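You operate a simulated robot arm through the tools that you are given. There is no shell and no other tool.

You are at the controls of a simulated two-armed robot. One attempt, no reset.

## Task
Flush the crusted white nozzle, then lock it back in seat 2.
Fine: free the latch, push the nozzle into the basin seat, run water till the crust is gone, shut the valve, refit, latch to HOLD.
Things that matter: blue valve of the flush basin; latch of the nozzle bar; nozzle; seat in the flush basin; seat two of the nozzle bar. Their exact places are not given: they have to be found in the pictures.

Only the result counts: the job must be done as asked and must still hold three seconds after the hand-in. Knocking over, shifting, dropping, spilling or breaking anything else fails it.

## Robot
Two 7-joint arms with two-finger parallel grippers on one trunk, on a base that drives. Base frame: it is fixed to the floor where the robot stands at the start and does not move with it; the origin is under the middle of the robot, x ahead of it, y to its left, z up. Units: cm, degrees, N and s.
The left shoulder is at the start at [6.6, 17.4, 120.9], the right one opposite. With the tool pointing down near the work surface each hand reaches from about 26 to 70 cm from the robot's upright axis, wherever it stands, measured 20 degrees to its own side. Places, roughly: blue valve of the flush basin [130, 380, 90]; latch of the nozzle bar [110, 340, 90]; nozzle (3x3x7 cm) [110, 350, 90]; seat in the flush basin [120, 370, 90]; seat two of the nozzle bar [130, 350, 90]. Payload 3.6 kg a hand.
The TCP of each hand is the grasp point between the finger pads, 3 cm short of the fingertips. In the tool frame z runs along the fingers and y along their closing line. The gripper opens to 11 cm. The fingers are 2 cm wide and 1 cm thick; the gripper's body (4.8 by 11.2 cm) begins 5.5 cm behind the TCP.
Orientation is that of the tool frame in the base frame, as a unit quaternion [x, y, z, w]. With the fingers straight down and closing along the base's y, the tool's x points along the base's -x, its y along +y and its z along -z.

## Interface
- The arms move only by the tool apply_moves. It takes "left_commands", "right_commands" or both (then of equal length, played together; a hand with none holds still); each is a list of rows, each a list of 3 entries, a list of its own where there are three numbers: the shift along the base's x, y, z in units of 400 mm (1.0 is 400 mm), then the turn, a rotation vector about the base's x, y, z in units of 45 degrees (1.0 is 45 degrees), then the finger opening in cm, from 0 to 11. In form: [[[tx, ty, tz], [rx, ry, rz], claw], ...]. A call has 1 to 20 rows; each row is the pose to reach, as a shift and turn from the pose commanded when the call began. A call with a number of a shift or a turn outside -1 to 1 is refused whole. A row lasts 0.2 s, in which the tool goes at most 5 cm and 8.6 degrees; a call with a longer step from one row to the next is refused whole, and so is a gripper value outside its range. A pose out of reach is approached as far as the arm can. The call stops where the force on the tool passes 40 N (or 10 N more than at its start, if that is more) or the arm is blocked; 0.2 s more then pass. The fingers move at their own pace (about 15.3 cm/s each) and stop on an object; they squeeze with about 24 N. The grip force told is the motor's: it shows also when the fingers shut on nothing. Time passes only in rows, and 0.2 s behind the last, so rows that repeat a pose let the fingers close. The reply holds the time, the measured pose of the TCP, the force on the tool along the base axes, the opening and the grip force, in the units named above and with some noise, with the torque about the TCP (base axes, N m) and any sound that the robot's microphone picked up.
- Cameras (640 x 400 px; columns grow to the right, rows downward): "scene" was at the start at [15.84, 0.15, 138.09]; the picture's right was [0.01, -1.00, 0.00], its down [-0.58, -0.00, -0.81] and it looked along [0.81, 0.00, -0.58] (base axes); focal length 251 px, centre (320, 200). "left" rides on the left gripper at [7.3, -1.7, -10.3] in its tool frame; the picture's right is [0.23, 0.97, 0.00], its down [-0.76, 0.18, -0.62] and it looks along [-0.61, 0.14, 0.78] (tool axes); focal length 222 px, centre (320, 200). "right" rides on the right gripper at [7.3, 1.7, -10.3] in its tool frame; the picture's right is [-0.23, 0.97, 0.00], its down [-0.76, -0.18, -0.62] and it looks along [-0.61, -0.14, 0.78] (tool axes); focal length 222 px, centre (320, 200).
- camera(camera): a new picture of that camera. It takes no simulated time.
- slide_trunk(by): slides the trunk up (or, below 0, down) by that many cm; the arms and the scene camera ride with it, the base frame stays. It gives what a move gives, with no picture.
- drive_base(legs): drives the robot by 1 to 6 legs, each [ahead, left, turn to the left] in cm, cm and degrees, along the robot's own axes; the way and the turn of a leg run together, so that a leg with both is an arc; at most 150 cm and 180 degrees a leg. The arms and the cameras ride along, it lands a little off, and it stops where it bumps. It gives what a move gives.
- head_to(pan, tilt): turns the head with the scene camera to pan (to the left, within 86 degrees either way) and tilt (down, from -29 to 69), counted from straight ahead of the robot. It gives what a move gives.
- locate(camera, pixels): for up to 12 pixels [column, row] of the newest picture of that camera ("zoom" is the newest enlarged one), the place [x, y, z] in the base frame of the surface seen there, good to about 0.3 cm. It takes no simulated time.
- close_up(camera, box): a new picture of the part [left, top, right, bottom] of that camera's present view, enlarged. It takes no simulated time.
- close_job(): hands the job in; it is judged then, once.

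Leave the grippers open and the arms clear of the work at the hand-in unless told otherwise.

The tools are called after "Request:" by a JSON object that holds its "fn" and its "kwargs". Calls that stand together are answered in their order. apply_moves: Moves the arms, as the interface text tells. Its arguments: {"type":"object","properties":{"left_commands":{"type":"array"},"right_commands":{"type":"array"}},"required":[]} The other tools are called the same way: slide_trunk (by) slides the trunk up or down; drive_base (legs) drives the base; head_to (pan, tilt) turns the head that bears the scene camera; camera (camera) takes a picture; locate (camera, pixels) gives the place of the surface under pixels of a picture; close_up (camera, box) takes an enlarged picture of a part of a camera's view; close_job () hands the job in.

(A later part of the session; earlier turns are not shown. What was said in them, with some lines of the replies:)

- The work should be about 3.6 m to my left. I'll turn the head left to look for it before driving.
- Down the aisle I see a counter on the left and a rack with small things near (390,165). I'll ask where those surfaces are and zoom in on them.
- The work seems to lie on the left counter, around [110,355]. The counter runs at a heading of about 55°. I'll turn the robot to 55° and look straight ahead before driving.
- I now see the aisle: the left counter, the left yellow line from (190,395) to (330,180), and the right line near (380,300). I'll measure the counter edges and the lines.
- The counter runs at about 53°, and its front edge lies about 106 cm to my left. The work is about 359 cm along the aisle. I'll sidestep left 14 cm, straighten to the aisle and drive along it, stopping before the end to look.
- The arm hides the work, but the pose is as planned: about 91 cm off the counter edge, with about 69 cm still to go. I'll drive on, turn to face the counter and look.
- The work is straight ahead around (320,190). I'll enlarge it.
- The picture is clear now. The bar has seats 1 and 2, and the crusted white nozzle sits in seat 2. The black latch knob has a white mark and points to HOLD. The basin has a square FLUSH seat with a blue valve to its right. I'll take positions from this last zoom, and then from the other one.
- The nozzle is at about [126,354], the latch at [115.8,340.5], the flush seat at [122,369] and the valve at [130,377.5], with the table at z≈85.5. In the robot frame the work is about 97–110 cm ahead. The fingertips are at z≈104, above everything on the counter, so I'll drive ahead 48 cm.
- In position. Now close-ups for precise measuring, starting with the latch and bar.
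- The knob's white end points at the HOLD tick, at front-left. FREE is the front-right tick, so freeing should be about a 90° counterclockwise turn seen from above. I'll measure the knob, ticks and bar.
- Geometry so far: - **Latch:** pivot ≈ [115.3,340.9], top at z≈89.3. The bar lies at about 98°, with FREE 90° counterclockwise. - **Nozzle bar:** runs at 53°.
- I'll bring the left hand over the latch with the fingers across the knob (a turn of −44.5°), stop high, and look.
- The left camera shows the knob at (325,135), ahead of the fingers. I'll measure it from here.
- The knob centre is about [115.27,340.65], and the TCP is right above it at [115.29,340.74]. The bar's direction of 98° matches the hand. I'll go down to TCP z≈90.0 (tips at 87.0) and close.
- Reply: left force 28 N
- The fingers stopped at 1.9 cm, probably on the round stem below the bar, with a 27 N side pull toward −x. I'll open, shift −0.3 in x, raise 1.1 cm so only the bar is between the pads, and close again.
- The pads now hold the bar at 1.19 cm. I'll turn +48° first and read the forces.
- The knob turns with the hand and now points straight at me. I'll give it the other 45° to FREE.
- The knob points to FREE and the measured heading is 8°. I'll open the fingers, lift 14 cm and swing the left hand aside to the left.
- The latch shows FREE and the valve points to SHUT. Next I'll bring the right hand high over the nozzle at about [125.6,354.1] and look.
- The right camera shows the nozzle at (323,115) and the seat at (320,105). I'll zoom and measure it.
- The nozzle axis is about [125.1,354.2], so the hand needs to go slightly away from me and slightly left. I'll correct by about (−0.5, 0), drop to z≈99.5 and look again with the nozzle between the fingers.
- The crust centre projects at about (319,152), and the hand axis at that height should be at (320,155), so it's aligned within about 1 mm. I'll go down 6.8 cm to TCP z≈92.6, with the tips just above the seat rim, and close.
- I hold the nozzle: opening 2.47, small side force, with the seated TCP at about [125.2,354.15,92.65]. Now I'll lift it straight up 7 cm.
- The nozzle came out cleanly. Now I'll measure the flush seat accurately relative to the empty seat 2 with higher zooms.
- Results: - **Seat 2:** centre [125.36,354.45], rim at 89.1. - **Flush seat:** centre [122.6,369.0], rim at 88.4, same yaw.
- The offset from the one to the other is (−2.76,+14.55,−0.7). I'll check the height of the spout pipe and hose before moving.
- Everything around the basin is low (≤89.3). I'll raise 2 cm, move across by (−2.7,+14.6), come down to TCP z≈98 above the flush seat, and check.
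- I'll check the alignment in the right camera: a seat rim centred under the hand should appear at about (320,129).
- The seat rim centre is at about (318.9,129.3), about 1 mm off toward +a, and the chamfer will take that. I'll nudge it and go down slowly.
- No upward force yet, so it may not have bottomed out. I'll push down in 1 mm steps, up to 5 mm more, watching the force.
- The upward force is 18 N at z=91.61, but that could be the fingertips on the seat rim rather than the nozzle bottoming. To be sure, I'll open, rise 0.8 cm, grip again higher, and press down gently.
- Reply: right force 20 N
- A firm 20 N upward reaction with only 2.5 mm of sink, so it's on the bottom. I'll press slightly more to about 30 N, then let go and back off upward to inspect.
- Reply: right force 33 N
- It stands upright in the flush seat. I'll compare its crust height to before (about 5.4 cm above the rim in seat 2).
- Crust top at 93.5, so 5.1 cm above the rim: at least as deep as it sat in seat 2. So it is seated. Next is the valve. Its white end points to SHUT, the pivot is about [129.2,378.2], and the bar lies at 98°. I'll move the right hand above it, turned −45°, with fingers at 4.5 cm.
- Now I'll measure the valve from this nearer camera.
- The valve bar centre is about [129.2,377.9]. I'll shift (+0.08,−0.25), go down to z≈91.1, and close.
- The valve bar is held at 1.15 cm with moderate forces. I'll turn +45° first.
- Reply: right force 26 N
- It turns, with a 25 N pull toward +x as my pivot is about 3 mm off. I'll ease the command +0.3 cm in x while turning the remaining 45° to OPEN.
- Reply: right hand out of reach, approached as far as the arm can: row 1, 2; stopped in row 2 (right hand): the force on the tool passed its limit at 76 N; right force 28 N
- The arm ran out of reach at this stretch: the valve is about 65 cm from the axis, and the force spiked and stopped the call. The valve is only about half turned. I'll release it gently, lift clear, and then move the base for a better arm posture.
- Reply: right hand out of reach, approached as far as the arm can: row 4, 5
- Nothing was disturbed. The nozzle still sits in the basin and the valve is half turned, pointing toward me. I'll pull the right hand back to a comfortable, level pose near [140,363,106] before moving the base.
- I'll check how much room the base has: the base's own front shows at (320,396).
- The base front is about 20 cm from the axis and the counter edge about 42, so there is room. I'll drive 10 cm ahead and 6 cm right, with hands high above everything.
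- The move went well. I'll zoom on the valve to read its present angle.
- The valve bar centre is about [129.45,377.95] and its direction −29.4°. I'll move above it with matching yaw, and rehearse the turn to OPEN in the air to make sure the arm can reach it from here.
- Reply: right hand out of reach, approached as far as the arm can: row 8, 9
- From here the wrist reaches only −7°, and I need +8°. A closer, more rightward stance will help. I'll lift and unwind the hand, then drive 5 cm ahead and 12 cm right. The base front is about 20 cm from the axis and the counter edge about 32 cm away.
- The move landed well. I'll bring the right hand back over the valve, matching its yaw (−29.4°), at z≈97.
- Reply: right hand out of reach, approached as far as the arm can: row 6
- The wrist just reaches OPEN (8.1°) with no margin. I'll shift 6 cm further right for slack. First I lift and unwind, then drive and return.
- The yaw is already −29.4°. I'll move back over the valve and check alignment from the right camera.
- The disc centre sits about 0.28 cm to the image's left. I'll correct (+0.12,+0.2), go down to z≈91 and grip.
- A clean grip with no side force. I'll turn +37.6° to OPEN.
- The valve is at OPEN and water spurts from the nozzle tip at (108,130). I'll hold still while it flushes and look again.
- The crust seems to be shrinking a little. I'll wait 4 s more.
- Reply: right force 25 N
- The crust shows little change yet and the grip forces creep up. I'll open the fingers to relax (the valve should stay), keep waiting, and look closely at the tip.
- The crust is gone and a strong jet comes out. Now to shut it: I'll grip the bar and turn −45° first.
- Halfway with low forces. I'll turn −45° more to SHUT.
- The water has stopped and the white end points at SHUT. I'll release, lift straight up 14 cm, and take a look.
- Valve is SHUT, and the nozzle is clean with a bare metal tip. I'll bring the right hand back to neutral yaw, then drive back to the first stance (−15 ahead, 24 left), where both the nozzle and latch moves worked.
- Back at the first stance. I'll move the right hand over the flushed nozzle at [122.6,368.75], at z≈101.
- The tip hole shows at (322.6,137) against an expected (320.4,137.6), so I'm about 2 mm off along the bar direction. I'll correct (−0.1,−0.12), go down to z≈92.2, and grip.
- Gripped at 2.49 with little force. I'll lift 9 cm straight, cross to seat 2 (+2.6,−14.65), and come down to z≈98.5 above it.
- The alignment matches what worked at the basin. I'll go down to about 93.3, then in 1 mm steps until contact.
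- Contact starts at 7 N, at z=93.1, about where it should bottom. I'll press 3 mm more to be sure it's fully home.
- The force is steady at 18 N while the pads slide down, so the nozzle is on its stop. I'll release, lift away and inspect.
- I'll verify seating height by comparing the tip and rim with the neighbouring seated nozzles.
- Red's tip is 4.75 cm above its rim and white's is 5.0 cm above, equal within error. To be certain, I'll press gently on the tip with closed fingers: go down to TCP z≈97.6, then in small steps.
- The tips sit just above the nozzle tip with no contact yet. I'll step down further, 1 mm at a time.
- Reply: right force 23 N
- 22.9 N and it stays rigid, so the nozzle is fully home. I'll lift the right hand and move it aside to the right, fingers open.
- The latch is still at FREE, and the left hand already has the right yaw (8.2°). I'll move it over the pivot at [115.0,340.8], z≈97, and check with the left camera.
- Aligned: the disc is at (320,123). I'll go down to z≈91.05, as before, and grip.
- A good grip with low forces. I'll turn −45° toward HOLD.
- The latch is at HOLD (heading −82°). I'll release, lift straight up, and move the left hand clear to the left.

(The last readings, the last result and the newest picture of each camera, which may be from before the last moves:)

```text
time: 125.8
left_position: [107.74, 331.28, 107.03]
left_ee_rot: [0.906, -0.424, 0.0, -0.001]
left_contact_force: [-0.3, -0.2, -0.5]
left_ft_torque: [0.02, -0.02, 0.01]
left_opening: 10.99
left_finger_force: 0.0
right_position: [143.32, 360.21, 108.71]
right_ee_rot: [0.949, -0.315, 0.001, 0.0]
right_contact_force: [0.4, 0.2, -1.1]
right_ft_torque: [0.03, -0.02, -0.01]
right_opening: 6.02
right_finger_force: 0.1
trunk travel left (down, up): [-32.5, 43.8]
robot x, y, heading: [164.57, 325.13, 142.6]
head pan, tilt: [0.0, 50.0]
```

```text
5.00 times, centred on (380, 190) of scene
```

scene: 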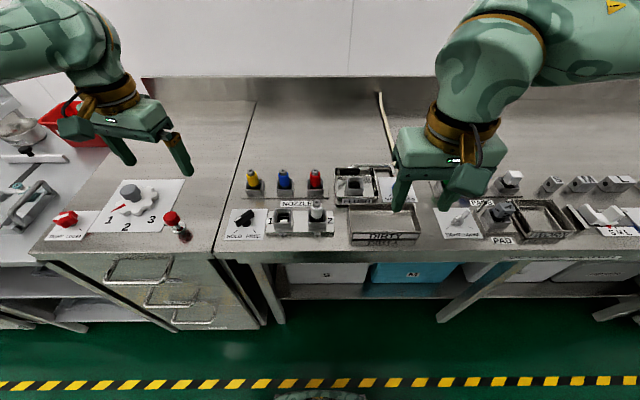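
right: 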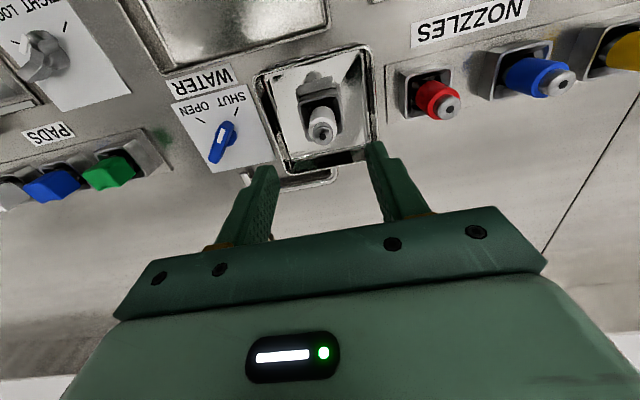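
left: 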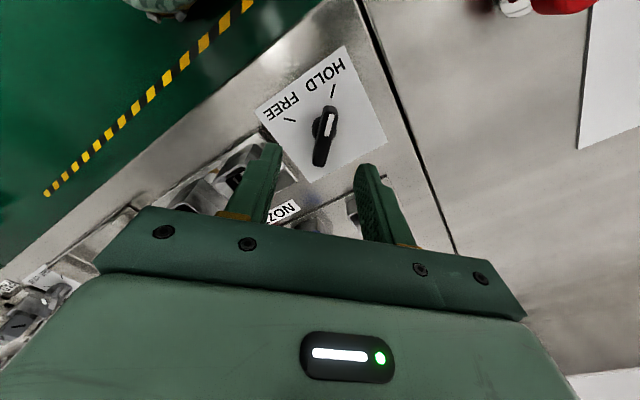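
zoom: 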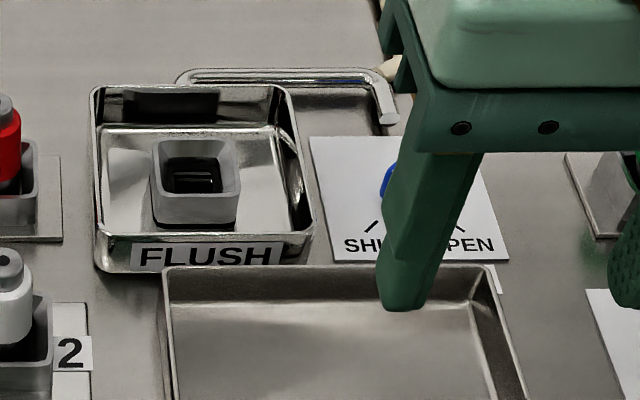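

The nozzle is in seat 2, the latch is at HOLD, and everything else is undisturbed. I'll open the right gripper, back the robot off 40 cm, and confirm the valve.

Request:
{"fn": "apply_moves", "kwargs": {"right_commands": [[[0, 0, 0], [0, 0, 0], 9], [[0, 0, 0], [0, 0, 0], 11], [[0, 0, 0], [0, 0, 0], 11]]}}

Request:
{"fn": "drive_base", "kwargs": {"legs": [[-40, 0, 0]]}}

Request:
{"fn": "close_up", "kwargs": {"camera": "scene", "box": [240, 70, 400, 170]}}

Request:
{"fn": "camera", "kwargs": {"camera": "scene"}}

```text
time: 126.6
left_position: [107.69, 331.06, 106.99]
left_ee_rot: [0.905, -0.425, 0.0, 0.0]
left_contact_force: [0.4, -0.3, -0.7]
left_ft_torque: [0.03, 0.0, 0.06]
left_opening: 11.01
left_finger_force: 0.1
right_position: [143.35, 360.27, 108.8]
right_ee_rot: [0.949, -0.316, 0.001, -0.001]
right_contact_force: [-0.8, 0.0, 0.3]
right_ft_torque: [0.0, 0.02, 0.03]
right_opening: 10.99
right_finger_force: 0.0
trunk travel left (down, up): [-32.5, 43.8]
robot x, y, heading: [164.62, 325.22, 142.7]
head pan, tilt: [0.0, 50.0]
```

```text
time: 129.1
left_position: [139.22, 307.29, 106.94]
left_ee_rot: [0.904, -0.427, 0.0, 0.0]
left_contact_force: [-0.5, 0.4, -0.5]
left_ft_torque: [0.03, 0.02, -0.02]
left_opening: 11.01
left_finger_force: 0.0
right_position: [175.05, 336.06, 108.88]
right_ee_rot: [0.948, -0.317, 0.002, -0.001]
right_contact_force: [0.1, -0.3, -0.2]
right_ft_torque: [0.02, 0.0, -0.01]
right_opening: 11.0
right_finger_force: 0.1
trunk travel left (down, up): [-32.5, 43.8]
robot x, y, heading: [196.24, 300.92, 142.3]
head pan, tilt: [0.0, 50.0]
```

```text
4.00 times, centred on (320, 120) of scene
```

zoom: 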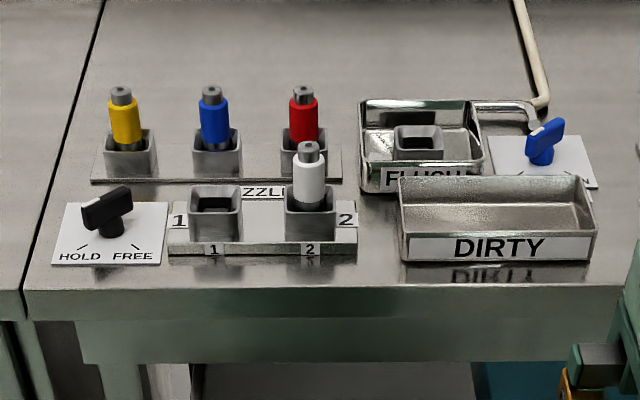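

```text
taken
```

scene: 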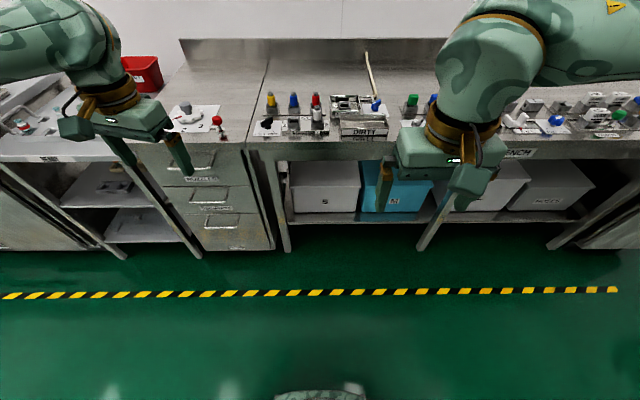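

Final view: the clean white nozzle is in seat 2, the latch is at HOLD, the valve is SHUT with no water, and nothing else has shifted. Both grippers are open and the arms are clear. I'm handing in.

Request:
{"fn": "close_job", "kwargs": {}}

```text
The job is handed in.
```

The white nozzle is flushed clean and back in seat 2, with the latch at HOLD. I've handed the job in. It gave no verdict, so this is what I saw in the last pictures.

- **Nozzle:** the crust came off within about 10 seconds of running water. I then pressed on the tip with about 23 N. It did not move, so it is fully seated.
- **Latch:** its white mark points at HOLD. I didn't pull on the nozzle afterwards to test the lock.
- **Valve:** it is at SHUT and no water is running.
- **Surroundings:** nothing else looks moved, knocked over or spilled.
- **Robot:** I backed it 40 cm off the bench, with both grippers open and the arms clear.

On the first try at opening the valve, the right arm ran out of reach and the force spiked to 76 N, so the move stopped. I let go, moved the base closer and finished the turn cleanly. I saw no damage to the valve.
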